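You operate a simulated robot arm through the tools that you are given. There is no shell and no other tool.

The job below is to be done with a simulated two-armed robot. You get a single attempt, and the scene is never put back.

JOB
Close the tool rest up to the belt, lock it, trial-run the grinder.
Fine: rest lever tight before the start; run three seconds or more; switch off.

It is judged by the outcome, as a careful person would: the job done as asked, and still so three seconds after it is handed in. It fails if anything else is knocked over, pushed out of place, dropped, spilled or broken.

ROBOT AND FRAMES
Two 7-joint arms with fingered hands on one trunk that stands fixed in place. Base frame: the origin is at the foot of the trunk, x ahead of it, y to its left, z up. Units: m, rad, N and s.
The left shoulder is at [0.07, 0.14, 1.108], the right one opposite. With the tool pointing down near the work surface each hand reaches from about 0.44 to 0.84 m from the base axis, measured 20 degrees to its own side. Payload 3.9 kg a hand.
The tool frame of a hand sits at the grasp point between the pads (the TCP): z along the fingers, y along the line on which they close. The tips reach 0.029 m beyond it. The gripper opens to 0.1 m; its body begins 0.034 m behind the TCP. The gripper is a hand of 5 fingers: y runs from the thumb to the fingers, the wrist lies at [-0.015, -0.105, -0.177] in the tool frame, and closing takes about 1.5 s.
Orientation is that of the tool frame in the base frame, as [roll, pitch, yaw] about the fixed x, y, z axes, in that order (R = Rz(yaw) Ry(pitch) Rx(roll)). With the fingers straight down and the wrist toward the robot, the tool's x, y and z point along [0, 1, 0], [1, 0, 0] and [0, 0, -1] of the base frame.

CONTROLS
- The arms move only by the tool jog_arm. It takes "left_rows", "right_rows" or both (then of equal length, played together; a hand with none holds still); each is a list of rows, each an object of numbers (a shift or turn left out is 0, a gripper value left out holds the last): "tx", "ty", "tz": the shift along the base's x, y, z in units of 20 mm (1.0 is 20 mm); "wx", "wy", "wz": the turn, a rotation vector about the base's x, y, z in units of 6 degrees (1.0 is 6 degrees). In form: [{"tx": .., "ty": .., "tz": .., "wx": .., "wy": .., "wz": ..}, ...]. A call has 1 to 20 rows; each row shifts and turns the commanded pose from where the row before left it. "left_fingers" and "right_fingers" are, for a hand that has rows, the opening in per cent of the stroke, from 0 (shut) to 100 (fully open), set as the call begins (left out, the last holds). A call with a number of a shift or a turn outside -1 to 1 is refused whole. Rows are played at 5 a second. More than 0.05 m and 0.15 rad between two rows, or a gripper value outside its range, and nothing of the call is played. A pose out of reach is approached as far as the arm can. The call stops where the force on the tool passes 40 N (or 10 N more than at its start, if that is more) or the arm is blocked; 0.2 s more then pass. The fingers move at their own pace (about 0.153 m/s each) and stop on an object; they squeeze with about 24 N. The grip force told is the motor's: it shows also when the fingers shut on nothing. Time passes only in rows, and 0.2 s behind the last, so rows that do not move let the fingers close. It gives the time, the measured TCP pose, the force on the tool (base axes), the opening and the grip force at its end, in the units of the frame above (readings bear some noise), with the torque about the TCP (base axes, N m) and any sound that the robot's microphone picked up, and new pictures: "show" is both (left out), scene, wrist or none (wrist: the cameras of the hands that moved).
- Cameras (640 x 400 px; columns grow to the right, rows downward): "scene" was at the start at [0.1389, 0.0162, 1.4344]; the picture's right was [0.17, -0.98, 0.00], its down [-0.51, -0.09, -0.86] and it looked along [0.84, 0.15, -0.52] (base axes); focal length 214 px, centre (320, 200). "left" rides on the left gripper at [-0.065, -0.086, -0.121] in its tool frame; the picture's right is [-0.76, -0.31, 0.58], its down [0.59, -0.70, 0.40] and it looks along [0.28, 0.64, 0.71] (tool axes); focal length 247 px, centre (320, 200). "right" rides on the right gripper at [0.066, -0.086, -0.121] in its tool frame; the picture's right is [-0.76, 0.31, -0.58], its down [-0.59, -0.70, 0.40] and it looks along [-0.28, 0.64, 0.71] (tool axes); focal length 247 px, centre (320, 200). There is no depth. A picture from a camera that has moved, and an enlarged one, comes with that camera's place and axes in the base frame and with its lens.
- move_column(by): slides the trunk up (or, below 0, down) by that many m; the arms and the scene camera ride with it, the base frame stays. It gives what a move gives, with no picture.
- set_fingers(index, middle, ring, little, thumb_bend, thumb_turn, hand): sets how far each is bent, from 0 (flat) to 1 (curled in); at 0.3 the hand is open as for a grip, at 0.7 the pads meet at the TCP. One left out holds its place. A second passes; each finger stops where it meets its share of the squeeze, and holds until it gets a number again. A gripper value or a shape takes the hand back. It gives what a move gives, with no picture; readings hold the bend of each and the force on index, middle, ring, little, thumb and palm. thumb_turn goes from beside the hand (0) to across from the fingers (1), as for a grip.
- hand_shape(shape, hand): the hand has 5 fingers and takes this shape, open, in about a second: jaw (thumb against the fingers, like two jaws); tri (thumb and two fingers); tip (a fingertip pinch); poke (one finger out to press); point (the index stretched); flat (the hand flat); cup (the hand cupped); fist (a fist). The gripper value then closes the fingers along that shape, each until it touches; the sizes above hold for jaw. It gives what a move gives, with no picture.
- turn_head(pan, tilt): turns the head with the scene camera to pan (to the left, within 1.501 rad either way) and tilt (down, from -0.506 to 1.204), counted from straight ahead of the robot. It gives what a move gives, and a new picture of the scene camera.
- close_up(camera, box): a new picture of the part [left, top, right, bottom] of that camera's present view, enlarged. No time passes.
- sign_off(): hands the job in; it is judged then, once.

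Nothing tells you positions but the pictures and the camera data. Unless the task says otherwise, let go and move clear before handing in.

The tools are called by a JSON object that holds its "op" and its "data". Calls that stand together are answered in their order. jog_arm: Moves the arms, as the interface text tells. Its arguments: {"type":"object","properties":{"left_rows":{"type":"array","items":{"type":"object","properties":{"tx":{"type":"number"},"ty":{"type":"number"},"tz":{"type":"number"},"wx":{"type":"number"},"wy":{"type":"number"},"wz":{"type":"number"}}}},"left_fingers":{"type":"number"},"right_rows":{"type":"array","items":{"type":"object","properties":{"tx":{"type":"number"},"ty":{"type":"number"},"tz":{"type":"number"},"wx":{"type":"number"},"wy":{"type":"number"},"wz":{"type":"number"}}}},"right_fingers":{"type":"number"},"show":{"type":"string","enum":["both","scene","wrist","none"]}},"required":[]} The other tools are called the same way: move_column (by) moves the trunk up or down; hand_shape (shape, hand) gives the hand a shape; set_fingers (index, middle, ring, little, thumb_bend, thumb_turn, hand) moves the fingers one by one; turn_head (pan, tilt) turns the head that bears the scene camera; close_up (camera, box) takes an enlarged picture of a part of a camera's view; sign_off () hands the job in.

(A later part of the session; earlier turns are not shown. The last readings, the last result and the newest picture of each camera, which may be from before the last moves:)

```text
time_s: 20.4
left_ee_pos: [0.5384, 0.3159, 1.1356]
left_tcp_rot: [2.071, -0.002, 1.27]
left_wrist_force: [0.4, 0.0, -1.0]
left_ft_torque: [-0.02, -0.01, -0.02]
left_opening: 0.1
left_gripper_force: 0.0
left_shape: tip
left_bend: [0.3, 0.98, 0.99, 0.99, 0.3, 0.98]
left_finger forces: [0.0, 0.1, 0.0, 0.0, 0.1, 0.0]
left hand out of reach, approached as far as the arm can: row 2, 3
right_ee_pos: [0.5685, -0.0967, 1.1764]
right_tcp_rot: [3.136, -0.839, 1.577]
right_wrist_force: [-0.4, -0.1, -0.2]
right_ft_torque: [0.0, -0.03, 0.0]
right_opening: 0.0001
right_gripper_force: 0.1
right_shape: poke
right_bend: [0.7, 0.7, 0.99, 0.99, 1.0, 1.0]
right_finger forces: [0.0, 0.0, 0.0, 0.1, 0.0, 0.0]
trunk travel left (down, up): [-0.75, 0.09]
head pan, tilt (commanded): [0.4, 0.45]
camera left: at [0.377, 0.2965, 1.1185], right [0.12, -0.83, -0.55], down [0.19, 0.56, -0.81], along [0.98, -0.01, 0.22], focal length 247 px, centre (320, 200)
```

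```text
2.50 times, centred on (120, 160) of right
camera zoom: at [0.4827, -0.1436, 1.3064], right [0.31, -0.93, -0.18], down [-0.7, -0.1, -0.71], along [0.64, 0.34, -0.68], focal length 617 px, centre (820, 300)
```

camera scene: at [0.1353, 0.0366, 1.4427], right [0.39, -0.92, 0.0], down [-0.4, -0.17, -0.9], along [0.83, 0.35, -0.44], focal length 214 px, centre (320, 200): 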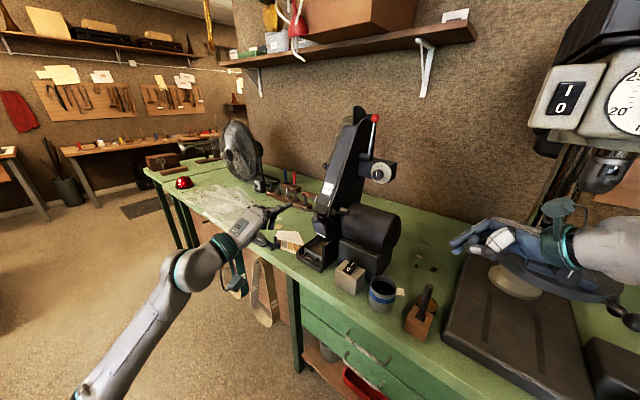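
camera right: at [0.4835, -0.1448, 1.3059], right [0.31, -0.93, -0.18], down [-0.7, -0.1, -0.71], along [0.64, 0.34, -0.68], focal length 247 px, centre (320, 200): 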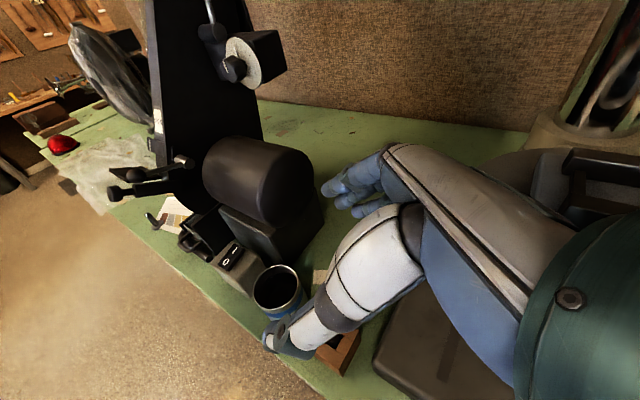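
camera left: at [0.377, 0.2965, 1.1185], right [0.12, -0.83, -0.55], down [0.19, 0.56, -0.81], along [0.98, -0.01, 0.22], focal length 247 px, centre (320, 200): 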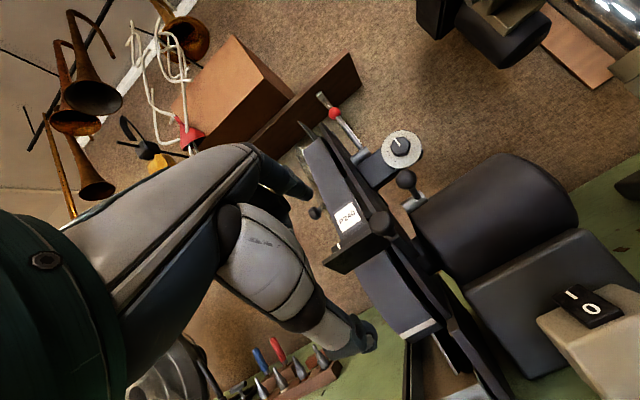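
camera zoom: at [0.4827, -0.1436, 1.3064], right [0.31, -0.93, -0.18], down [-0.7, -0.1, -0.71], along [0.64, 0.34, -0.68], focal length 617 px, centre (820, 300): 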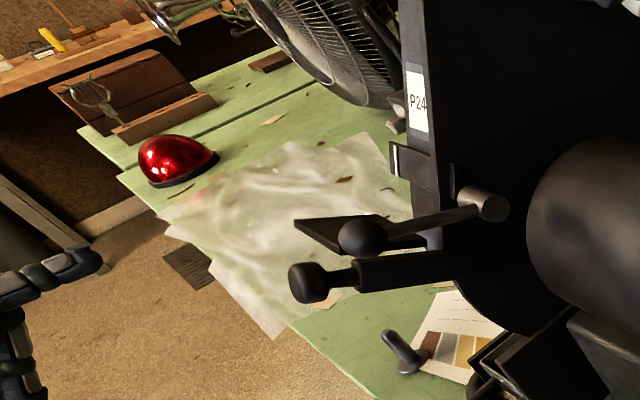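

The limit is just how far the elbow folds; further forward, y frees up. I'll go to about 6 cm behind the knob along the slide line.

{"op": "jog_arm", "data": {"left_rows": [{"tx": 0.9, "tz": 0.3}, {"tx": 0.85, "tz": 0.3, "ty": -0.5}, {"ty": -0.9, "tz": 0.3}, {"ty": -0.9}], "show": "both"}}

{"op": "close_up", "data": {"camera": "right", "box": [0, 80, 240, 240]}}

{"op": "close_up", "data": {"camera": "left", "box": [220, 100, 520, 380]}}

```text
time_s: 21.4
left_ee_pos: [0.5419, 0.3157, 1.1312]
left_tcp_rot: [2.07, -0.002, 1.269]
left_wrist_force: [0.6, 0.3, -1.1]
left_ft_torque: [0.01, -0.01, 0.01]
left_opening: 0.1
left_gripper_force: 0.0
left_shape: tip
left_bend: [0.3, 0.98, 0.99, 0.99, 0.3, 0.98]
left_finger forces: [0.0, 0.0, 0.0, 0.0, 0.0, 0.0]
left hand out of reach, approached as far as the arm can: row 1, 2, 3, 4
right_ee_pos: [0.569, -0.0966, 1.1764]
right_tcp_rot: [3.138, -0.839, 1.577]
right_wrist_force: [-0.1, 0.0, -0.5]
right_ft_torque: [-0.01, 0.0, 0.01]
right_opening: 0.0001
right_gripper_force: 0.1
right_shape: poke
right_bend: [0.7, 0.7, 0.99, 0.99, 1.0, 1.0]
right_finger forces: [0.0, 0.0, 0.0, 0.0, 0.1, 0.0]
trunk travel left (down, up): [-0.75, 0.09]
head pan, tilt (commanded): [0.4, 0.45]
camera scene: at [0.135, 0.0363, 1.4428], right [0.39, -0.92, 0.0], down [-0.4, -0.17, -0.9], along [0.83, 0.35, -0.44], focal length 214 px, centre (320, 200)
camera left: at [0.3805, 0.2969, 1.1143], right [0.12, -0.83, -0.55], down [0.19, 0.56, -0.81], along [0.97, 0.0, 0.22], focal length 247 px, centre (320, 200)
```

scene: 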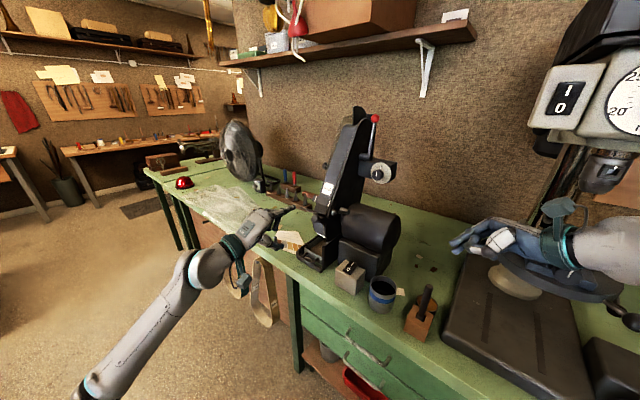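
left: 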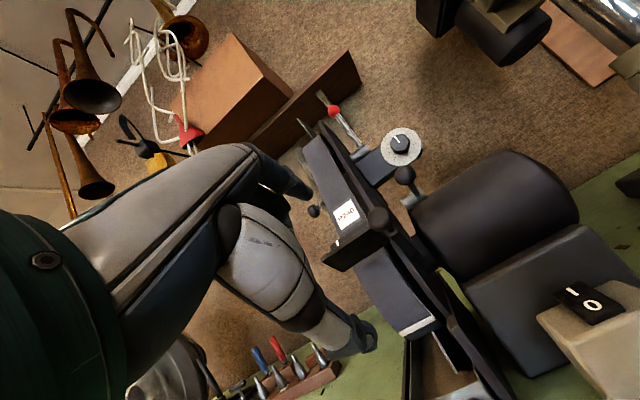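

```text
2.50 times, centred on (120, 160) of right
camera zoom: at [0.4828, -0.1437, 1.3063], right [0.31, -0.93, -0.18], down [-0.7, -0.1, -0.71], along [0.64, 0.34, -0.68], focal length 617 px, centre (820, 300)
```

zoom: 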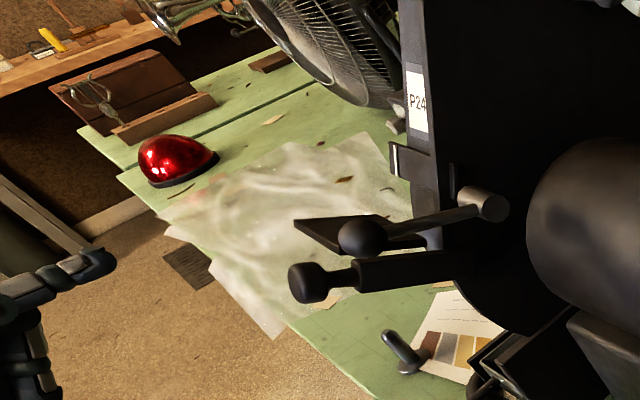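

```text
1.43 times, centred on (370, 240) of left
camera zoom: at [0.3805, 0.2969, 1.1143], right [0.12, -0.83, -0.55], down [0.19, 0.56, -0.81], along [0.97, 0.0, 0.22], focal length 353 px, centre (249, 143)
```

zoom: 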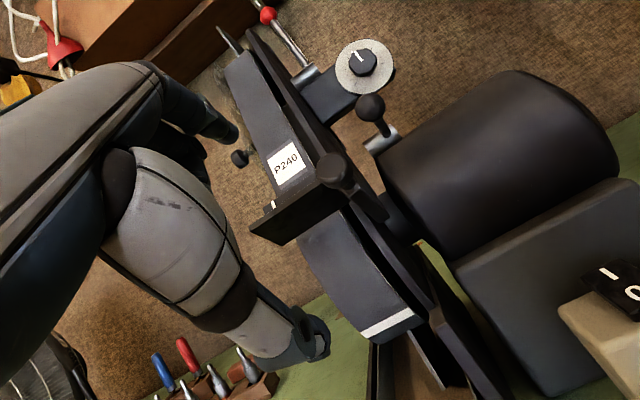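

The left arm is at a joint limit in this pose, so I'll swap roles. The left hand goes back to the side-view spot as a camera, and the right hand, which reaches this area comfortably, does the work.

{"op": "jog_arm", "data": {"left_rows": [{"tx": -0.4, "ty": 0.8, "tz": 0.5}, {"ty": 0.8, "tz": 0.5, "wx": 0.29, "wy": 0.957}, {"ty": 0.8, "tz": 0.5, "wx": 0.29, "wy": 0.957}, {"ty": 0.8, "tz": 0.4, "wx": 0.29, "wy": 0.957}, {"ty": 0.8, "tz": 0.4, "wx": 0.29, "wy": 0.957}, {"ty": 0.8, "tz": 0.4, "wx": 0.29, "wy": 0.957}, {"ty": 0.8, "tz": 0.4, "wx": 0.29, "wy": 0.957}, {"ty": 0.8, "tz": 0.4, "wx": 0.29, "wy": 0.957}, {"ty": 0.8, "tz": 0.4, "wx": 0.29, "wy": 0.957}, {"ty": 0.8, "wx": 0.29, "wy": 0.957}, {"wx": 0.29, "wy": 0.957}], "show": "scene"}}

{"op": "hand_shape", "data": {"hand": "right", "shape": "point"}}

{"op": "close_up", "data": {"camera": "scene", "box": [420, 170, 640, 310]}}

{"op": "close_up", "data": {"camera": "right", "box": [160, 80, 640, 400]}}

```text
time_s: 23.8
left_ee_pos: [0.5346, 0.4757, 1.2107]
left_tcp_rot: [3.119, 0.001, 1.275]
left_wrist_force: [-0.1, -0.6, 0.4]
left_ft_torque: [0.0, 0.04, 0.0]
left_opening: 0.0999
left_gripper_force: 0.1
left_shape: tip
left_bend: [0.3, 0.98, 0.99, 0.99, 0.3, 0.98]
left_finger forces: [0.0, 0.0, 0.0, 0.0, 0.1, 0.0]
right_ee_pos: [0.568, -0.0989, 1.1764]
right_tcp_rot: [3.136, -0.838, 1.58]
right_wrist_force: [-0.1, 0.4, 0.0]
right_ft_torque: [-0.01, 0.01, 0.02]
right_opening: 0.0
right_gripper_force: 0.1
right_shape: poke
right_bend: [0.7, 0.7, 0.99, 0.99, 1.0, 1.0]
right_finger forces: [0.1, 0.0, 0.0, 0.0, 0.1, 0.1]
trunk travel left (down, up): [-0.75, 0.09]
head pan, tilt (commanded): [0.4, 0.45]
camera scene: at [0.1356, 0.0351, 1.4427], right [0.39, -0.92, 0.0], down [-0.4, -0.17, -0.9], along [0.83, 0.35, -0.44], focal length 214 px, centre (320, 200)
```

scene: 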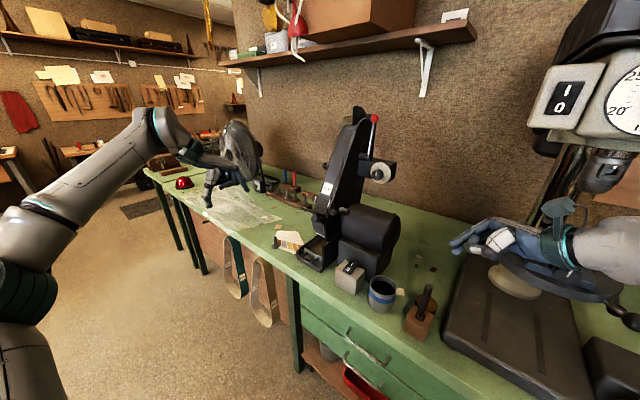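

```text
time_s: 24.7
left_ee_pos: [0.534, 0.4768, 1.2102]
left_tcp_rot: [3.116, 0.002, 1.273]
left_wrist_force: [-0.7, -0.8, 0.0]
left_ft_torque: [0.0, 0.01, -0.02]
left_opening: 0.1001
left_gripper_force: 0.0
left_shape: tip
left_bend: [0.3, 0.98, 0.99, 0.99, 0.3, 0.98]
left_finger forces: [0.1, 0.0, 0.0, 0.0, 0.0, 0.0]
right_ee_pos: [0.5693, -0.0962, 1.1761]
right_tcp_rot: [3.133, -0.838, 1.579]
right_wrist_force: [0.3, 0.1, -0.7]
right_ft_torque: [-0.01, 0.0, 0.0]
right_opening: 0.0002
right_gripper_force: 0.1
right_shape: point
right_bend: [0.2, 1.0, 1.0, 1.0, 1.0, 0.87]
right_finger forces: [0.0, 0.0, 0.1, 0.1, 0.0, 0.0]
trunk travel left (down, up): [-0.75, 0.09]
head pan, tilt (commanded): [0.4, 0.45]
```

```text
2.86 times, centred on (530, 240) of scene
camera zoom: at [0.135, 0.0364, 1.4427], right [0.39, -0.92, 0.0], down [-0.4, -0.17, -0.9], along [0.83, 0.35, -0.44], focal length 613 px, centre (-280, 86)
```

zoom: 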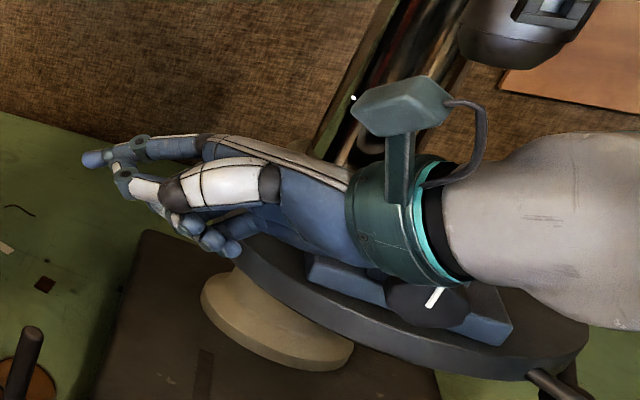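

```text
1.25 times, centred on (400, 240) of right
camera zoom: at [0.4827, -0.1435, 1.3064], right [0.31, -0.93, -0.18], down [-0.7, -0.1, -0.71], along [0.64, 0.34, -0.68], focal length 309 px, centre (220, 150)
```

zoom: 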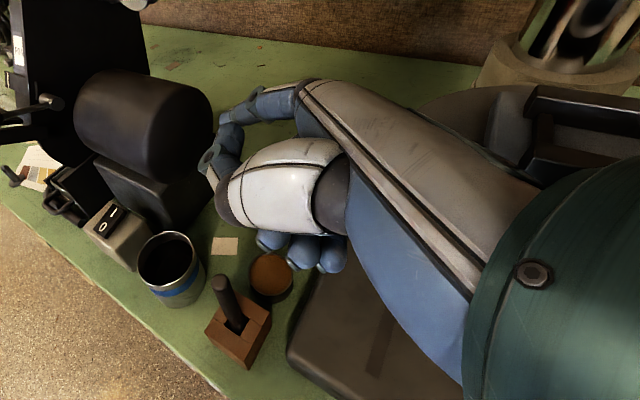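

I'll set the right hand to "poke" (two fingers together, tips just ahead of the TCP). Then I'll swing the right hand round in front of the machine while the left returns to its side view.

{"op": "hand_shape", "data": {"hand": "right", "shape": "poke"}}

{"op": "jog_arm", "data": {"left_rows": [{"wz": 1, "tx": 0.3}, {"wz": 1, "tx": 0.3}, {"wz": 1, "tx": 0.3}, {"wx": -1, "ty": 0.2}, {"wx": -1, "ty": 0.2}, {"wx": -1, "ty": 0.2}, {"wx": -1, "ty": 0.2}, {"wx": -1, "ty": 0.2}, {"wx": -1, "ty": 0.2}, {"wx": -1}, {"wx": -1}], "right_rows": [{"tx": -0.8, "tz": 0.5}, {"tx": -0.8, "tz": 0.5}, {"tx": -0.8, "tz": 0.5}, {"wx": -1, "tx": -0.3, "ty": 0.6}, {"wx": -1, "ty": 0.6}, {"wx": -1, "ty": 0.7}, {"wx": -1, "ty": 0.7}, {"wx": -1, "ty": 0.7}, {"wx": -1, "ty": 0.7}, {"wx": -1, "ty": 0.7}, {"wx": -1, "ty": 0.7}], "show": "both"}}

```text
time_s: 25.6
left_ee_pos: [0.5339, 0.4776, 1.2096]
left_tcp_rot: [3.118, 0.002, 1.273]
left_wrist_force: [-0.1, 0.6, 0.1]
left_ft_torque: [-0.01, -0.01, -0.04]
left_opening: 0.1001
left_gripper_force: 0.1
left_shape: tip
left_bend: [0.3, 0.98, 0.99, 0.99, 0.3, 0.98]
left_finger forces: [0.0, 0.0, 0.1, 0.0, 0.0, 0.0]
right_ee_pos: [0.568, -0.0952, 1.1776]
right_tcp_rot: [3.135, -0.838, 1.579]
right_wrist_force: [0.5, 0.3, 0.1]
right_ft_torque: [-0.02, 0.03, 0.0]
right_opening: 0.0
right_gripper_force: 0.0
right_shape: poke
right_bend: [0.7, 0.7, 0.99, 0.99, 1.0, 1.0]
right_finger forces: [0.0, 0.1, 0.1, 0.0, 0.0, 0.1]
trunk travel left (down, up): [-0.75, 0.09]
head pan, tilt (commanded): [0.4, 0.45]
```

```text
time_s: 28.0
left_ee_pos: [0.5522, 0.5015, 1.2084]
left_tcp_rot: [3.141, 0.844, 1.601]
left_wrist_force: [1.0, 0.7, -0.1]
left_ft_torque: [0.01, 0.0, -0.04]
left_opening: 0.0997
left_gripper_force: 0.1
left_shape: tip
left_bend: [0.3, 0.98, 0.99, 0.99, 0.3, 0.98]
left_finger forces: [0.0, 0.0, 0.1, 0.0, 0.0, 0.1]
right_ee_pos: [0.5149, 0.0134, 1.2081]
right_tcp_rot: [-3.141, 0.003, 1.574]
right_wrist_force: [0.3, 0.1, -0.3]
right_ft_torque: [-0.03, 0.0, -0.02]
right_opening: 0.0001
right_gripper_force: 0.1
right_shape: poke
right_bend: [0.7, 0.7, 0.99, 0.99, 1.0, 1.0]
right_finger forces: [0.0, 0.1, 0.0, 0.0, 0.1, 0.1]
trunk travel left (down, up): [-0.75, 0.09]
head pan, tilt (commanded): [0.4, 0.45]
camera scene: at [0.1351, 0.0388, 1.4426], right [0.39, -0.92, 0.0], down [-0.4, -0.17, -0.9], along [0.83, 0.35, -0.44], focal length 214 px, centre (320, 200)
camera right: at [0.4287, 0.0781, 1.3294], right [0.31, -0.75, 0.58], down [-0.7, -0.59, -0.4], along [0.64, -0.28, -0.71], focal length 247 px, centre (320, 200)
camera left: at [0.4637, 0.5459, 1.3382], right [-0.28, -0.94, 0.18], down [-0.7, 0.07, -0.71], along [0.65, -0.32, -0.68], focal length 247 px, centre (320, 200)
```

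scene: 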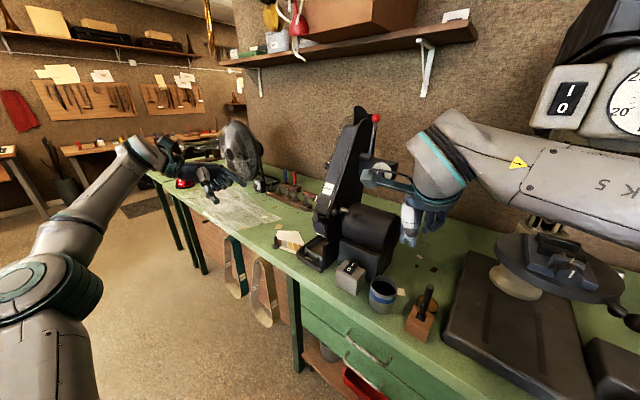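
right: 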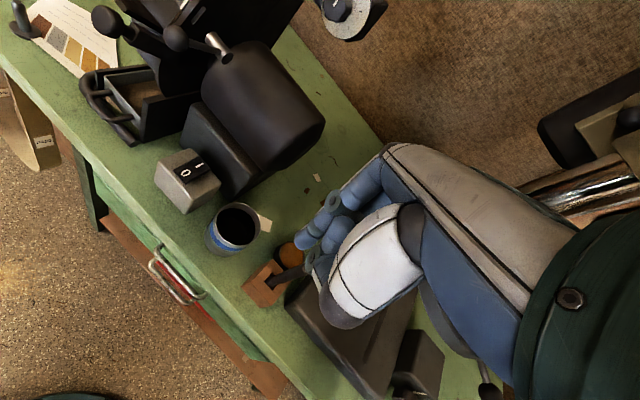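
left: 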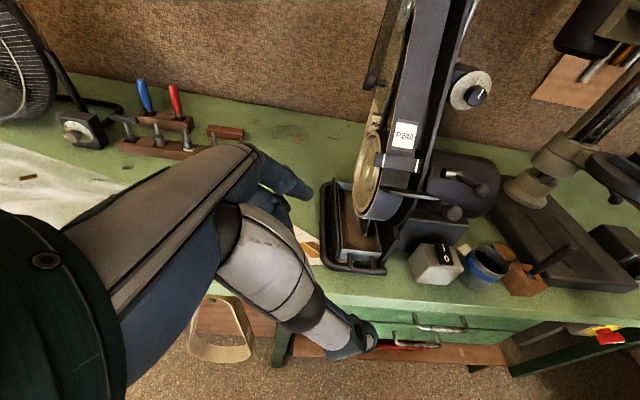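

{"op": "close_up", "data": {"camera": "right", "box": [260, 150, 440, 330]}}

{"op": "close_up", "data": {"camera": "scene", "box": [370, 180, 490, 260]}}

```text
2.22 times, centred on (350, 240) of right
camera zoom: at [0.4287, 0.0781, 1.3294], right [0.31, -0.75, 0.58], down [-0.7, -0.59, -0.4], along [0.64, -0.28, -0.71], focal length 549 px, centre (253, 111)
```

zoom: 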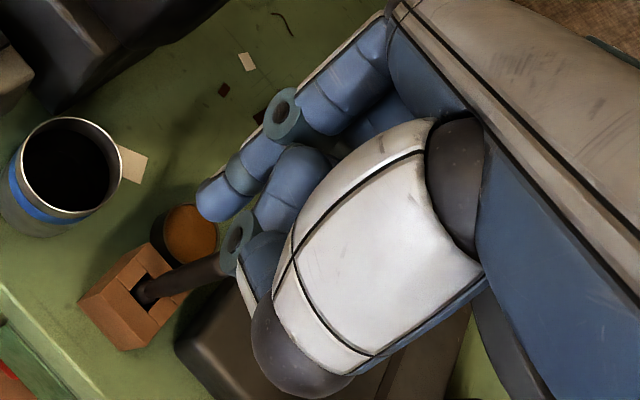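

```text
5.00 times, centred on (430, 220) of scene
camera zoom: at [0.1351, 0.0388, 1.4426], right [0.39, -0.92, 0.0], down [-0.4, -0.17, -0.9], along [0.83, 0.35, -0.44], focal length 1072 px, centre (-230, 100)
```

zoom: 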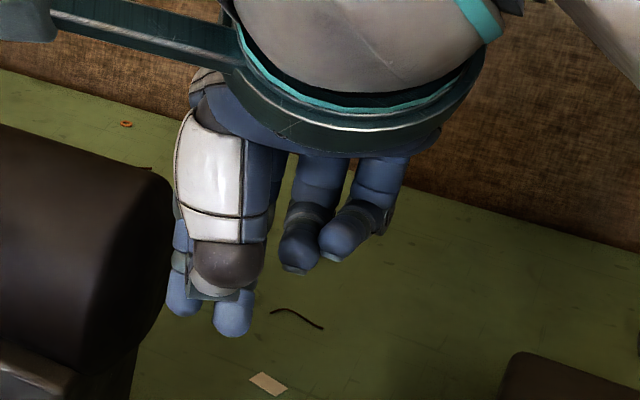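

The two poke fingertips are about 3 cm ahead of the TCP and centred on it. Now I'll tilt the right hand forward and bring it behind the knob, stopping about 4 cm short.

{"op": "jog_arm", "data": {"right_rows": [{"ty": 1}, {"ty": 1}, {"ty": 1, "wy": -1}, {"ty": 1, "wy": -1}, {"ty": 1, "wy": -1}, {"ty": 1, "wy": -1}, {"ty": 1, "wy": -1}, {"ty": 1, "wy": -1}, {"ty": 1, "wy": -1}, {"ty": 1, "wy": -1}, {"ty": 1, "wy": -1}, {"ty": 1, "wy": -1}, {"ty": 0.8, "tx": 0.5, "tz": -0.6}, {"tx": 0.5, "tz": -0.6}], "show": "both"}}

{"op": "close_up", "data": {"camera": "left", "box": [340, 110, 540, 250]}}

```text
time_s: 31.2
left_ee_pos: [0.5516, 0.4985, 1.2113]
left_tcp_rot: [3.141, 0.836, 1.602]
left_wrist_force: [0.5, 0.3, -0.3]
left_ft_torque: [-0.01, 0.04, -0.03]
left_opening: 0.0999
left_gripper_force: 0.0
left_shape: tip
left_bend: [0.3, 0.98, 0.99, 0.99, 0.3, 0.98]
left_finger forces: [0.1, 0.0, 0.1, 0.0, 0.0, 0.0]
right_ee_pos: [0.5619, 0.235, 1.2076]
right_tcp_rot: [2.1, -0.052, 1.518]
right_wrist_force: [0.8, 0.1, 0.3]
right_ft_torque: [0.01, 0.0, -0.02]
right_opening: 0.0
right_gripper_force: 0.0
right_shape: poke
right_bend: [0.7, 0.7, 0.99, 0.99, 1.0, 1.0]
right_finger forces: [0.0, 0.0, 0.0, 0.0, 0.1, 0.0]
trunk travel left (down, up): [-0.75, 0.09]
head pan, tilt (commanded): [0.4, 0.45]
stopped in row 14 (right hand): the arm was blocked; the commanded pose is now the measured one
camera scene: at [0.1356, 0.0348, 1.4428], right [0.39, -0.92, 0.0], down [-0.4, -0.17, -0.9], along [0.83, 0.35, -0.44], focal length 214 px, centre (320, 200)
camera right: at [0.4184, 0.3084, 1.1982], right [-0.38, -0.77, 0.52], down [-0.04, -0.54, -0.84], along [0.92, -0.34, 0.18], focal length 247 px, centre (320, 200)
```

scene: 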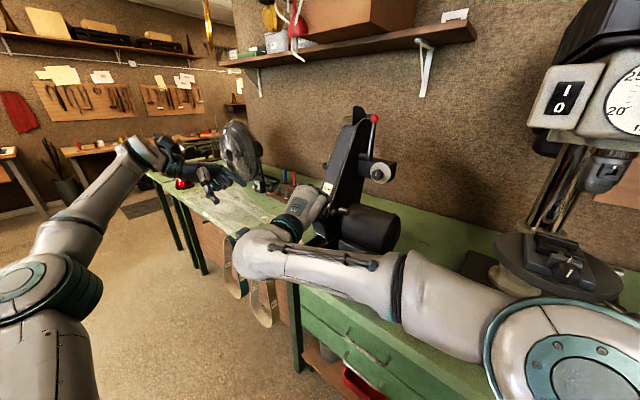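
right: 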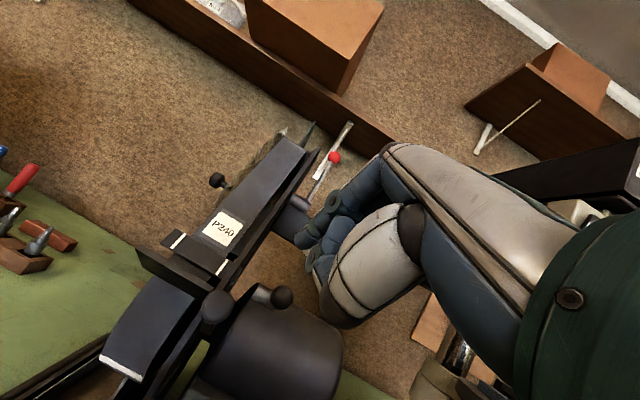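

```text
2.86 times, centred on (440, 180) of left
camera zoom: at [0.4642, 0.5419, 1.3398], right [-0.28, -0.94, 0.18], down [-0.7, 0.08, -0.71], along [0.65, -0.32, -0.69], focal length 706 px, centre (-23, 257)
```

zoom: 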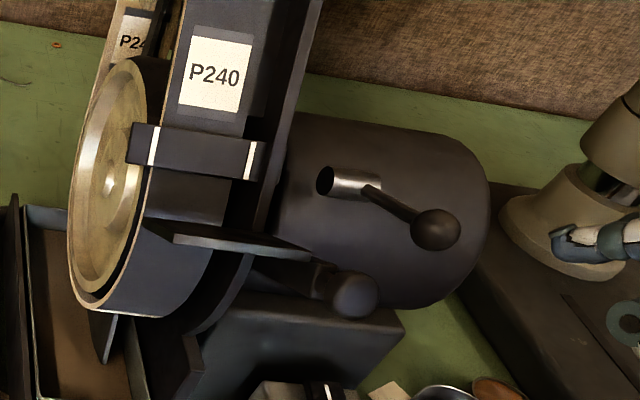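

The right arm ran into its own wrist limit in that cross-body pose, but nothing was touched. With the hand tilted only about 30°, a stretched index finger lies along the slide direction, which suits the left arm much better. I'll send the right hand back to its side view and set the left to "point".

{"op": "jog_arm", "data": {"right_rows": [{"ty": -0.8, "tz": 0.3, "tx": -0.5}, {"ty": -1, "wy": 1, "tx": -0.5}, {"ty": -1, "wy": 1, "tx": -0.5}, {"ty": -1, "wy": 1, "tx": -0.3}, {"ty": -1, "wy": 1}, {"ty": -1, "wy": 1}, {"ty": -1, "wy": 1}, {"ty": -1, "wy": 1}, {"ty": -1, "wy": 1}, {"ty": -1, "wy": 1}, {"ty": -1, "wy": 1}, {"ty": -1}, {"ty": -1}], "show": "scene"}}

{"op": "hand_shape", "data": {"hand": "left", "shape": "point"}}

```text
time_s: 34.0
left_ee_pos: [0.5515, 0.4996, 1.2091]
left_tcp_rot: [3.139, 0.837, 1.599]
left_wrist_force: [-0.5, -0.5, -1.4]
left_ft_torque: [0.0, -0.01, 0.01]
left_opening: 0.1
left_gripper_force: 0.1
left_shape: tip
left_bend: [0.3, 0.98, 0.99, 0.99, 0.3, 0.98]
left_finger forces: [0.0, 0.0, 0.0, 0.0, 0.1, 0.0]
right_ee_pos: [0.5227, -0.0193, 1.2119]
right_tcp_rot: [-3.14, 0.018, 1.506]
right_wrist_force: [-0.5, -0.4, -0.7]
right_ft_torque: [0.0, -0.01, 0.0]
right_opening: 0.0
right_gripper_force: 0.1
right_shape: poke
right_bend: [0.7, 0.7, 0.99, 0.99, 1.0, 1.0]
right_finger forces: [0.0, 0.1, 0.0, 0.0, 0.1, 0.0]
trunk travel left (down, up): [-0.75, 0.09]
head pan, tilt (commanded): [0.4, 0.45]
camera scene: at [0.1349, 0.0353, 1.4428], right [0.39, -0.92, 0.0], down [-0.4, -0.17, -0.9], along [0.83, 0.35, -0.43], focal length 214 px, centre (320, 200)
```

scene: 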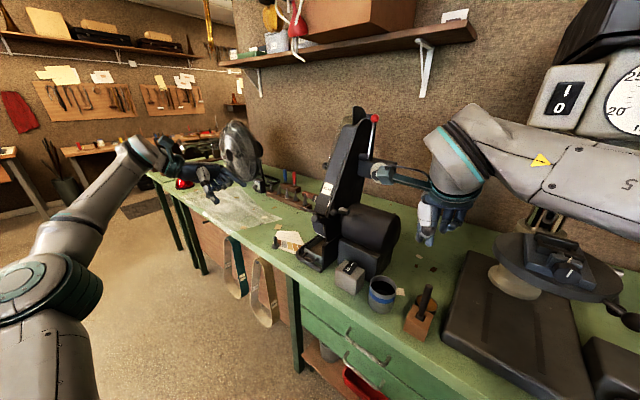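

```text
time_s: 34.9
left_ee_pos: [0.5498, 0.4997, 1.2086]
left_tcp_rot: [3.14, 0.838, 1.599]
left_wrist_force: [0.7, -0.2, 1.1]
left_ft_torque: [0.01, 0.01, -0.03]
left_opening: 0.0931
left_gripper_force: 0.1
left_shape: point
left_bend: [0.2, 1.0, 0.99, 1.0, 1.0, 0.87]
left_finger forces: [0.0, 0.0, 0.0, 0.0, 0.0, 0.1]
right_ee_pos: [0.5225, -0.0172, 1.2123]
right_tcp_rot: [-3.14, 0.018, 1.503]
right_wrist_force: [0.3, -0.1, 0.1]
right_ft_torque: [-0.02, -0.01, -0.01]
right_opening: 0.0001
right_gripper_force: 0.0
right_shape: poke
right_bend: [0.7, 0.7, 0.99, 0.99, 1.0, 1.0]
right_finger forces: [0.1, 0.1, 0.0, 0.1, 0.1, 0.0]
trunk travel left (down, up): [-0.75, 0.09]
head pan, tilt (commanded): [0.4, 0.45]
```

Now I'll bring the left hand, index stretched, to a spot behind the knob with about a 30° forward tilt.

{"op": "jog_arm", "data": {"left_rows": [{"wx": 1, "tx": -0.3}, {"wx": 1, "tx": -0.3}, {"wx": 1, "tx": -0.3}, {"wx": 1, "tx": -0.3}, {"wx": 1, "tx": -0.3}, {"wx": 1, "tx": -0.3}, {"wx": 1, "tx": -0.3}, {"wx": 1, "tx": -0.3}, {"wz": -1}, {"wz": -1}, {"wz": -1}, {"wx": -0.29, "wy": -0.957, "ty": -1}, {"wx": -0.29, "wy": -0.957, "ty": -1}, {"wx": -0.29, "wy": -0.957, "ty": -1}, {"wx": -0.29, "wy": -0.957, "ty": -1}, {"wx": -0.29, "wy": -0.957, "ty": -1}, {"ty": -1}, {"ty": -1, "tz": -0.7}, {"ty": -1, "tz": -0.7}, {"ty": -1, "tz": -0.7}], "show": "both"}}

{"op": "close_up", "data": {"camera": "scene", "box": [250, 160, 370, 250]}}

{"op": "close_up", "data": {"camera": "right", "box": [0, 0, 320, 200]}}

```text
time_s: 39.1
left_ee_pos: [0.5034, 0.3203, 1.1673]
left_tcp_rot: [2.594, 0.0, 1.272]
left_wrist_force: [0.1, 0.1, 0.0]
left_ft_torque: [0.0, 0.02, 0.0]
left_opening: 0.0931
left_gripper_force: 0.1
left_shape: point
left_bend: [0.2, 1.0, 0.99, 1.0, 1.0, 0.87]
left_finger forces: [0.0, 0.0, 0.0, 0.0, 0.0, 0.1]
right_ee_pos: [0.5238, -0.0177, 1.2135]
right_tcp_rot: [-3.139, 0.018, 1.504]
right_wrist_force: [-0.8, -0.4, -0.2]
right_ft_torque: [0.03, 0.01, 0.02]
right_opening: 0.0
right_gripper_force: 0.1
right_shape: poke
right_bend: [0.7, 0.7, 0.99, 0.99, 1.0, 1.0]
right_finger forces: [0.0, 0.0, 0.1, 0.1, 0.1, 0.1]
trunk travel left (down, up): [-0.75, 0.09]
head pan, tilt (commanded): [0.4, 0.45]
camera scene: at [0.1354, 0.036, 1.4427], right [0.39, -0.92, 0.0], down [-0.4, -0.17, -0.9], along [0.83, 0.35, -0.44], focal length 214 px, centre (320, 200)
camera left: at [0.3535, 0.2975, 1.2265], right [-0.19, -0.73, -0.65], down [-0.2, 0.68, -0.71], along [0.96, 0.0, -0.27], focal length 247 px, centre (320, 200)
```

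scene: 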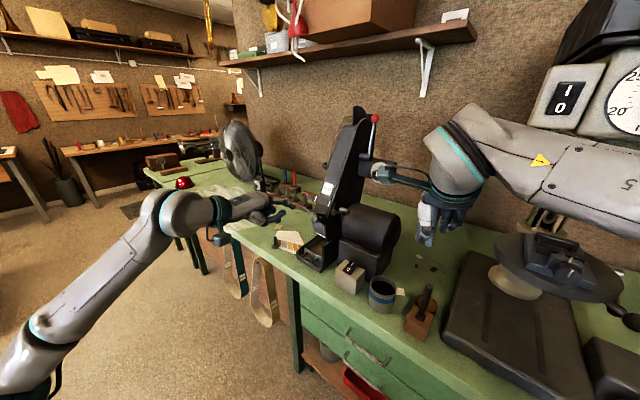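
left: 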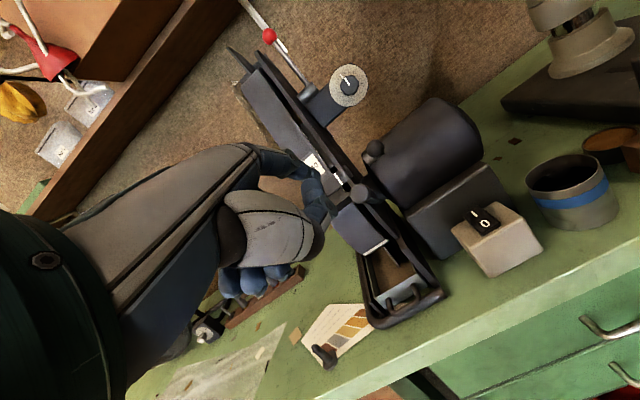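

```text
4.44 times, centred on (310, 205) of scene
camera zoom: at [0.1354, 0.036, 1.4427], right [0.39, -0.92, 0.0], down [-0.4, -0.17, -0.9], along [0.83, 0.35, -0.44], focal length 953 px, centre (364, 178)
```

zoom: 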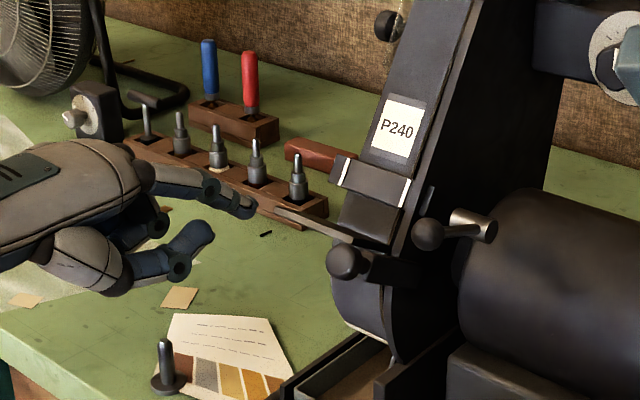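

```text
2.00 times, centred on (160, 100) of right
camera zoom: at [0.4424, 0.0551, 1.333], right [0.26, -0.77, 0.59], down [-0.74, -0.55, -0.39], along [0.62, -0.34, -0.71], focal length 494 px, centre (640, 400)
```

zoom: 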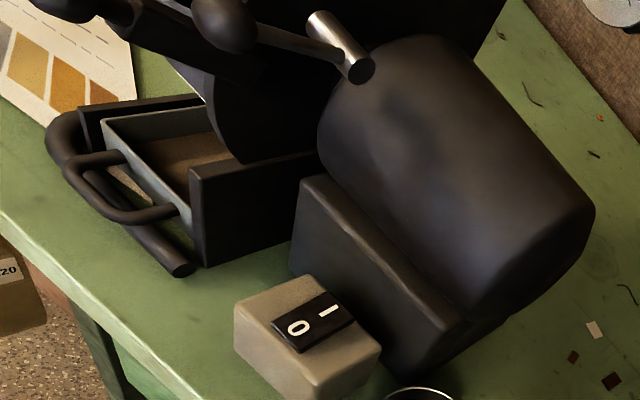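

The left index now points along the slide direction with its tip near (0.56, 0.29, 1.19), and the knob is at (0.62, 0.26, 1.12). I'll line up on the knob's axis and close part of the distance.

{"op": "jog_arm", "data": {"left_rows": [{"tx": 0.32, "ty": -0.36, "tz": -0.63}, {"tx": 0.32, "ty": -0.36, "tz": -0.63}, {"tx": 0.32, "ty": -0.36, "tz": -0.63}], "show": "wrist"}}

{"op": "close_up", "data": {"camera": "scene", "box": [270, 180, 360, 240]}}

{"op": "close_up", "data": {"camera": "left", "box": [260, 120, 420, 260]}}

```text
time_s: 39.9
left_ee_pos: [0.5127, 0.3188, 1.127]
left_tcp_rot: [2.595, 0.001, 1.27]
left_wrist_force: [0.5, 0.4, 0.3]
left_ft_torque: [0.01, 0.03, 0.02]
left_opening: 0.093
left_gripper_force: 0.1
left_shape: point
left_bend: [0.2, 1.0, 0.99, 1.0, 1.0, 0.87]
left_finger forces: [0.1, 0.0, 0.0, 0.1, 0.1, 0.0]
left hand out of reach, approached as far as the arm can: row 1, 2, 3
right_ee_pos: [0.5224, -0.0172, 1.2125]
right_tcp_rot: [-3.139, 0.018, 1.504]
right_wrist_force: [0.4, 0.6, 0.6]
right_ft_torque: [0.0, 0.03, 0.0]
right_opening: 0.0002
right_gripper_force: 0.1
right_shape: poke
right_bend: [0.7, 0.7, 0.99, 0.99, 1.0, 1.0]
right_finger forces: [0.0, 0.0, 0.0, 0.1, 0.1, 0.0]
trunk travel left (down, up): [-0.75, 0.09]
head pan, tilt (commanded): [0.4, 0.45]
camera left: at [0.363, 0.2961, 1.1858], right [-0.19, -0.73, -0.65], down [-0.2, 0.68, -0.71], along [0.96, 0.0, -0.28], focal length 247 px, centre (320, 200)
```

left: 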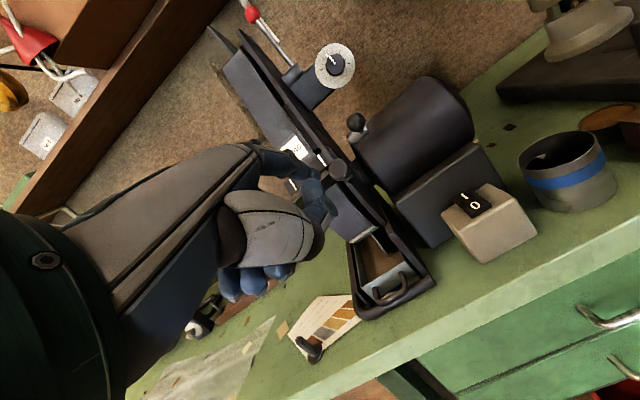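

```text
6.67 times, centred on (315, 210) of scene
camera zoom: at [0.1351, 0.0366, 1.4428], right [0.39, -0.92, 0.0], down [-0.4, -0.17, -0.9], along [0.83, 0.35, -0.44], focal length 1430 px, centre (353, 133)
```

zoom: 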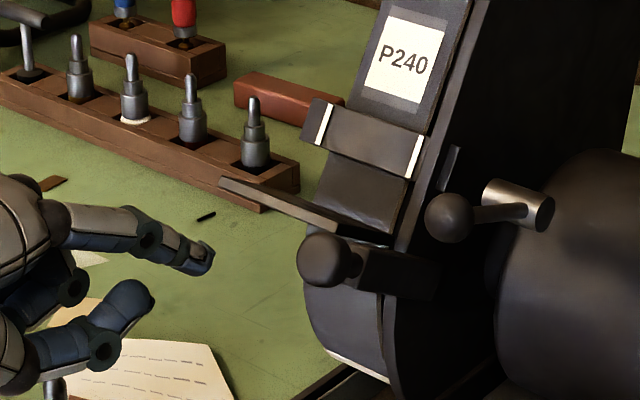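

```text
2.86 times, centred on (340, 190) of left
camera zoom: at [0.363, 0.2961, 1.1858], right [-0.19, -0.73, -0.65], down [-0.2, 0.68, -0.71], along [0.96, 0.0, -0.28], focal length 706 px, centre (263, 229)
```

zoom: 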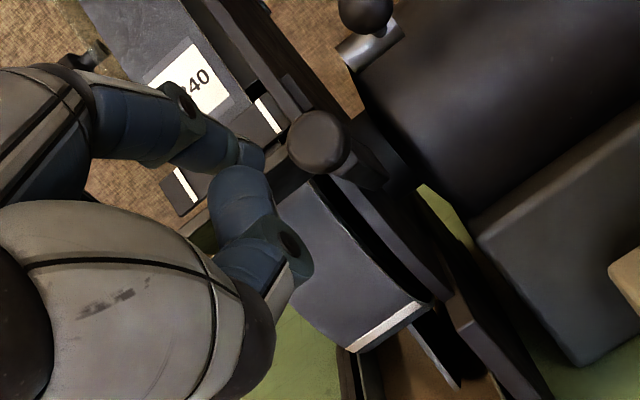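

The wrist binds again when facing straight along the slide. Turning the hand about 25° more to the right frees the wrist, and the fingertip can still push on the knob while moving along the slide.

{"op": "jog_arm", "data": {"left_rows": [{"wz": -0.84}, {"wz": -0.84}, {"wz": -0.84}, {"wz": -0.84}, {"wz": -0.84}, {"tx": 0.5}, {"tx": 0.5}, {"tx": 0.4}], "show": "wrist"}}

{"op": "close_up", "data": {"camera": "scene", "box": [270, 180, 360, 240]}}

{"op": "close_up", "data": {"camera": "left", "box": [260, 120, 420, 260]}}

```text
time_s: 41.7
left_ee_pos: [0.5424, 0.3186, 1.1269]
left_tcp_rot: [2.594, 0.002, 0.833]
left_wrist_force: [-1.1, -0.4, -0.2]
left_ft_torque: [0.03, -0.01, -0.01]
left_opening: 0.093
left_gripper_force: 0.0
left_shape: point
left_bend: [0.2, 1.0, 0.99, 1.0, 1.0, 0.87]
left_finger forces: [0.1, 0.0, 0.0, 0.0, 0.1, 0.1]
right_ee_pos: [0.524, -0.0169, 1.2126]
right_tcp_rot: [-3.141, 0.017, 1.504]
right_wrist_force: [-0.1, 0.0, 0.4]
right_ft_torque: [-0.04, 0.02, 0.03]
right_opening: 0.0
right_gripper_force: 0.0
right_shape: poke
right_bend: [0.7, 0.7, 0.99, 0.99, 1.0, 1.0]
right_finger forces: [0.1, 0.0, 0.0, 0.0, 0.0, 0.1]
trunk travel left (down, up): [-0.75, 0.09]
head pan, tilt (commanded): [0.4, 0.45]
camera left: at [0.3958, 0.361, 1.186], right [-0.48, -0.59, -0.65], down [0.1, 0.7, -0.71], along [0.87, -0.41, -0.28], focal length 247 px, centre (320, 200)
```

left: 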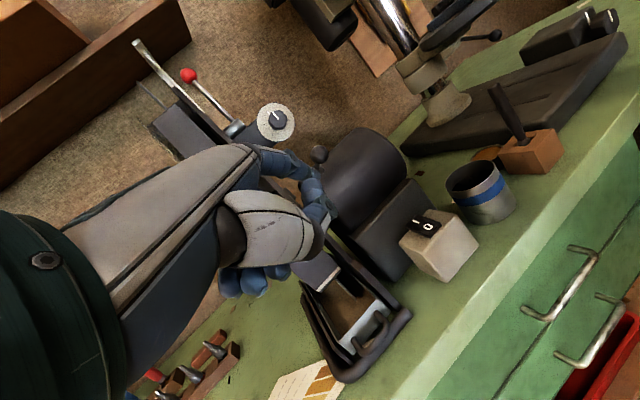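

```text
6.67 times, centred on (315, 210) of scene
camera zoom: at [0.1352, 0.0362, 1.4427], right [0.39, -0.92, 0.0], down [-0.4, -0.17, -0.9], along [0.83, 0.35, -0.44], focal length 1430 px, centre (353, 133)
```

zoom: 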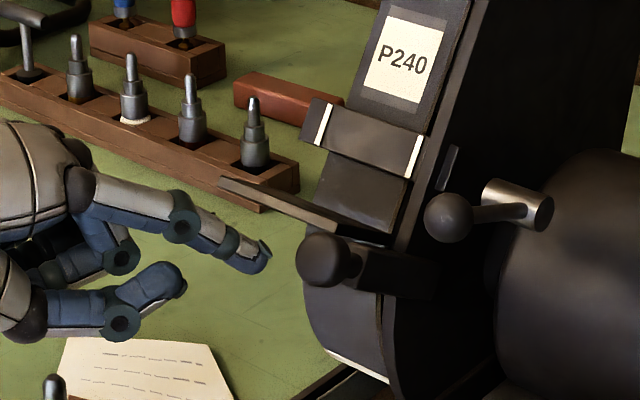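

```text
2.86 times, centred on (340, 190) of left
camera zoom: at [0.3958, 0.361, 1.186], right [-0.48, -0.59, -0.65], down [0.1, 0.7, -0.71], along [0.87, -0.41, -0.28], focal length 706 px, centre (263, 229)
```

zoom: 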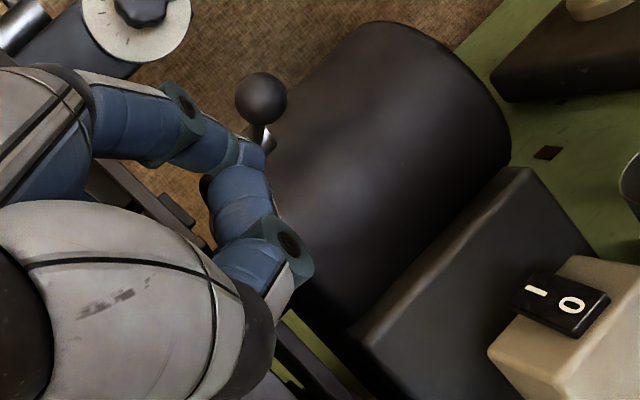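

The fingertip is now lined up on the knob's axis, within about 3 mm, with roughly 33 mm to contact. I'll advance along the slide direction in small steps.

{"op": "jog_arm", "data": {"left_rows": [{"tx": 0.209, "ty": -0.0635, "tz": -0.121}, {"tx": 0.209, "ty": -0.0635, "tz": -0.121}, {"tx": 0.209, "ty": -0.0635, "tz": -0.121}, {"tx": 0.209, "ty": -0.0635, "tz": -0.121}, {"tx": 0.209, "ty": -0.0635, "tz": -0.121}], "show": "none"}}

{"op": "close_up", "data": {"camera": "scene", "box": [270, 180, 360, 240]}}

```text
time_s: 42.9
left_ee_pos: [0.5632, 0.3122, 1.1146]
left_tcp_rot: [2.596, 0.0, 0.834]
left_wrist_force: [0.0, 0.4, -0.2]
left_ft_torque: [-0.01, 0.01, -0.02]
left_opening: 0.093
left_gripper_force: 0.0
left_shape: point
left_bend: [0.2, 1.0, 0.99, 1.0, 1.0, 0.87]
left_finger forces: [0.0, 0.1, 0.1, 0.1, 0.1, 0.0]
right_ee_pos: [0.5229, -0.0167, 1.214]
right_tcp_rot: [-3.139, 0.017, 1.504]
right_wrist_force: [-0.2, -0.3, 0.1]
right_ft_torque: [0.01, 0.0, -0.01]
right_opening: 0.0
right_gripper_force: 0.0
right_shape: poke
right_bend: [0.7, 0.7, 0.99, 0.99, 1.0, 1.0]
right_finger forces: [0.0, 0.0, 0.0, 0.0, 0.0, 0.0]
trunk travel left (down, up): [-0.75, 0.09]
head pan, tilt (commanded): [0.4, 0.45]
```

```text
6.67 times, centred on (315, 210) of scene
camera zoom: at [0.1351, 0.0363, 1.4427], right [0.39, -0.92, 0.0], down [-0.4, -0.17, -0.9], along [0.83, 0.35, -0.44], focal length 1430 px, centre (353, 133)
```

zoom: 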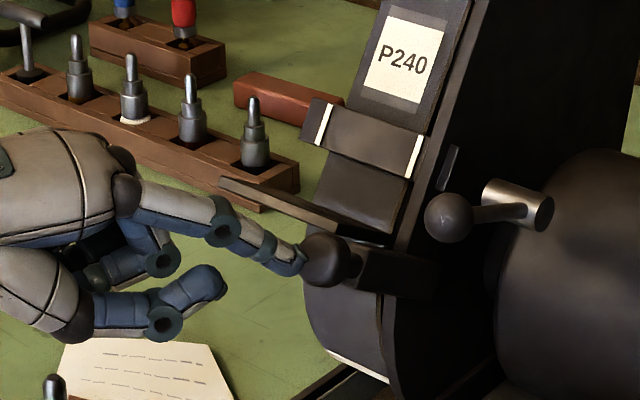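

The tip is just about on the knob, well centred. I'll continue with small steps, watching the force.

{"op": "jog_arm", "data": {"left_rows": [{"tx": 0.126, "ty": -0.038, "tz": -0.073}, {"tx": 0.126, "ty": -0.038, "tz": -0.073}, {"tx": 0.126, "ty": -0.038, "tz": -0.073}, {"tx": 0.126, "ty": -0.038, "tz": -0.073}], "show": "none"}}

{"op": "close_up", "data": {"camera": "scene", "box": [270, 180, 360, 240]}}

```text
time_s: 43.9
left_ee_pos: [0.5723, 0.3093, 1.1103]
left_tcp_rot: [2.594, 0.001, 0.834]
left_wrist_force: [-0.4, -0.6, 0.0]
left_ft_torque: [0.01, 0.02, 0.02]
left_opening: 0.0931
left_gripper_force: 0.1
left_shape: point
left_bend: [0.2, 1.0, 0.99, 1.0, 1.0, 0.87]
left_finger forces: [0.0, 0.0, 0.0, 0.0, 0.0, 0.0]
right_ee_pos: [0.522, -0.0161, 1.2125]
right_tcp_rot: [-3.14, 0.019, 1.505]
right_wrist_force: [0.0, 0.5, 0.2]
right_ft_torque: [-0.01, 0.0, 0.0]
right_opening: 0.0
right_gripper_force: 0.0
right_shape: poke
right_bend: [0.7, 0.7, 0.99, 0.99, 1.0, 1.0]
right_finger forces: [0.1, 0.0, 0.0, 0.0, 0.0, 0.0]
trunk travel left (down, up): [-0.75, 0.09]
head pan, tilt (commanded): [0.4, 0.45]
```

```text
6.67 times, centred on (315, 210) of scene
camera zoom: at [0.1352, 0.0363, 1.4427], right [0.39, -0.92, 0.0], down [-0.4, -0.17, -0.9], along [0.83, 0.35, -0.44], focal length 1430 px, centre (353, 133)
```

zoom: 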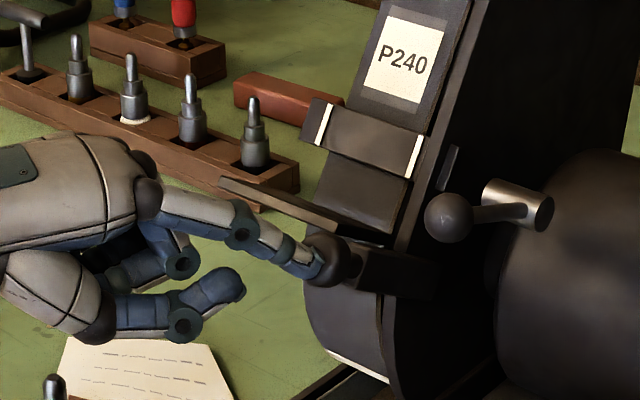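

No force yet, and the fingertip may be a few millimetres to the right of the axis. I'll check from the right camera.

{"op": "close_up", "data": {"camera": "right", "box": [0, 0, 160, 80]}}

{"op": "close_up", "data": {"camera": "scene", "box": [300, 195, 345, 230]}}

{"op": "close_up", "data": {"camera": "left", "box": [280, 140, 360, 220]}}

```text
4.00 times, centred on (80, 40) of right
camera zoom: at [0.4422, 0.0554, 1.3331], right [0.26, -0.77, 0.59], down [-0.74, -0.55, -0.39], along [0.62, -0.34, -0.71], focal length 988 px, centre (1280, 840)
```

zoom: 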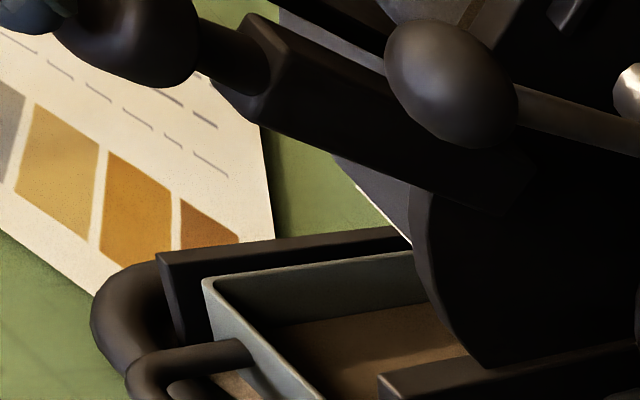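

```text
11.43 times, centred on (322, 212) of scene
camera zoom: at [0.1352, 0.0363, 1.4427], right [0.39, -0.92, 0.0], down [-0.4, -0.17, -0.9], along [0.83, 0.35, -0.44], focal length 2451 px, centre (291, 57)
```

zoom: 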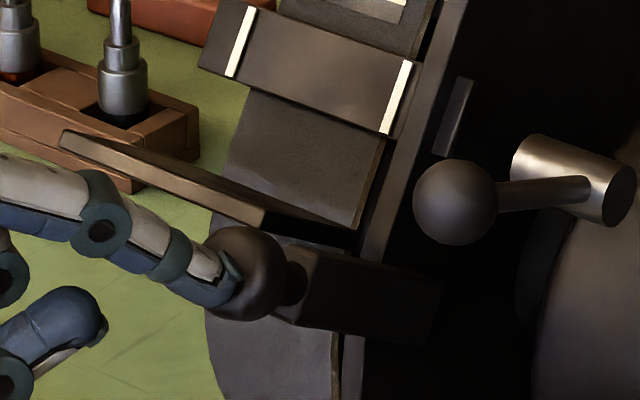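

```text
5.00 times, centred on (320, 180) of left
camera zoom: at [0.427, 0.3515, 1.1682], right [-0.48, -0.59, -0.65], down [0.1, 0.7, -0.71], along [0.87, -0.41, -0.28], focal length 1235 px, centre (320, 300)
```

zoom: 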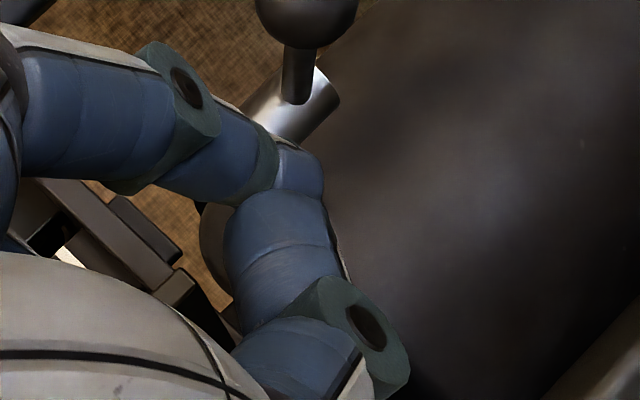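

The tip is just short of the knob and about 5 mm right of and slightly below its axis. I'll make a small correction, then push on.

{"op": "jog_arm", "data": {"left_rows": [{"tx": 0.02, "ty": 0.24, "tz": 0.2}, {"tx": 0.126, "ty": -0.038, "tz": -0.073}, {"tx": 0.126, "ty": -0.038, "tz": -0.073}, {"tx": 0.084, "ty": -0.025, "tz": -0.049}], "show": "none"}}

{"op": "close_up", "data": {"camera": "scene", "box": [300, 195, 345, 230]}}

```text
time_s: 44.9
left_ee_pos: [0.58, 0.3116, 1.1089]
left_tcp_rot: [2.595, 0.0, 0.835]
left_wrist_force: [0.1, -0.1, -1.0]
left_ft_torque: [-0.02, 0.02, -0.02]
left_opening: 0.0927
left_gripper_force: 0.1
left_shape: point
left_bend: [0.2, 1.0, 0.99, 1.0, 1.0, 0.87]
left_finger forces: [0.0, 0.0, 0.1, 0.0, 0.0, 0.0]
right_ee_pos: [0.5224, -0.016, 1.2133]
right_tcp_rot: [-3.138, 0.017, 1.505]
right_wrist_force: [0.4, -0.6, 0.3]
right_ft_torque: [0.0, -0.03, 0.0]
right_opening: 0.0002
right_gripper_force: 0.1
right_shape: poke
right_bend: [0.7, 0.7, 0.99, 0.99, 1.0, 1.0]
right_finger forces: [0.0, 0.1, 0.0, 0.0, 0.0, 0.0]
trunk travel left (down, up): [-0.75, 0.09]
head pan, tilt (commanded): [0.4, 0.45]
```

```text
11.43 times, centred on (322, 212) of scene
camera zoom: at [0.1351, 0.0364, 1.4427], right [0.39, -0.92, 0.0], down [-0.4, -0.17, -0.9], along [0.83, 0.35, -0.44], focal length 2451 px, centre (291, 57)
```

zoom: 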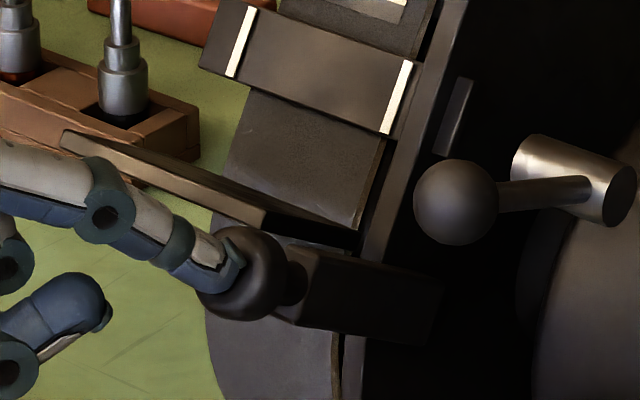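

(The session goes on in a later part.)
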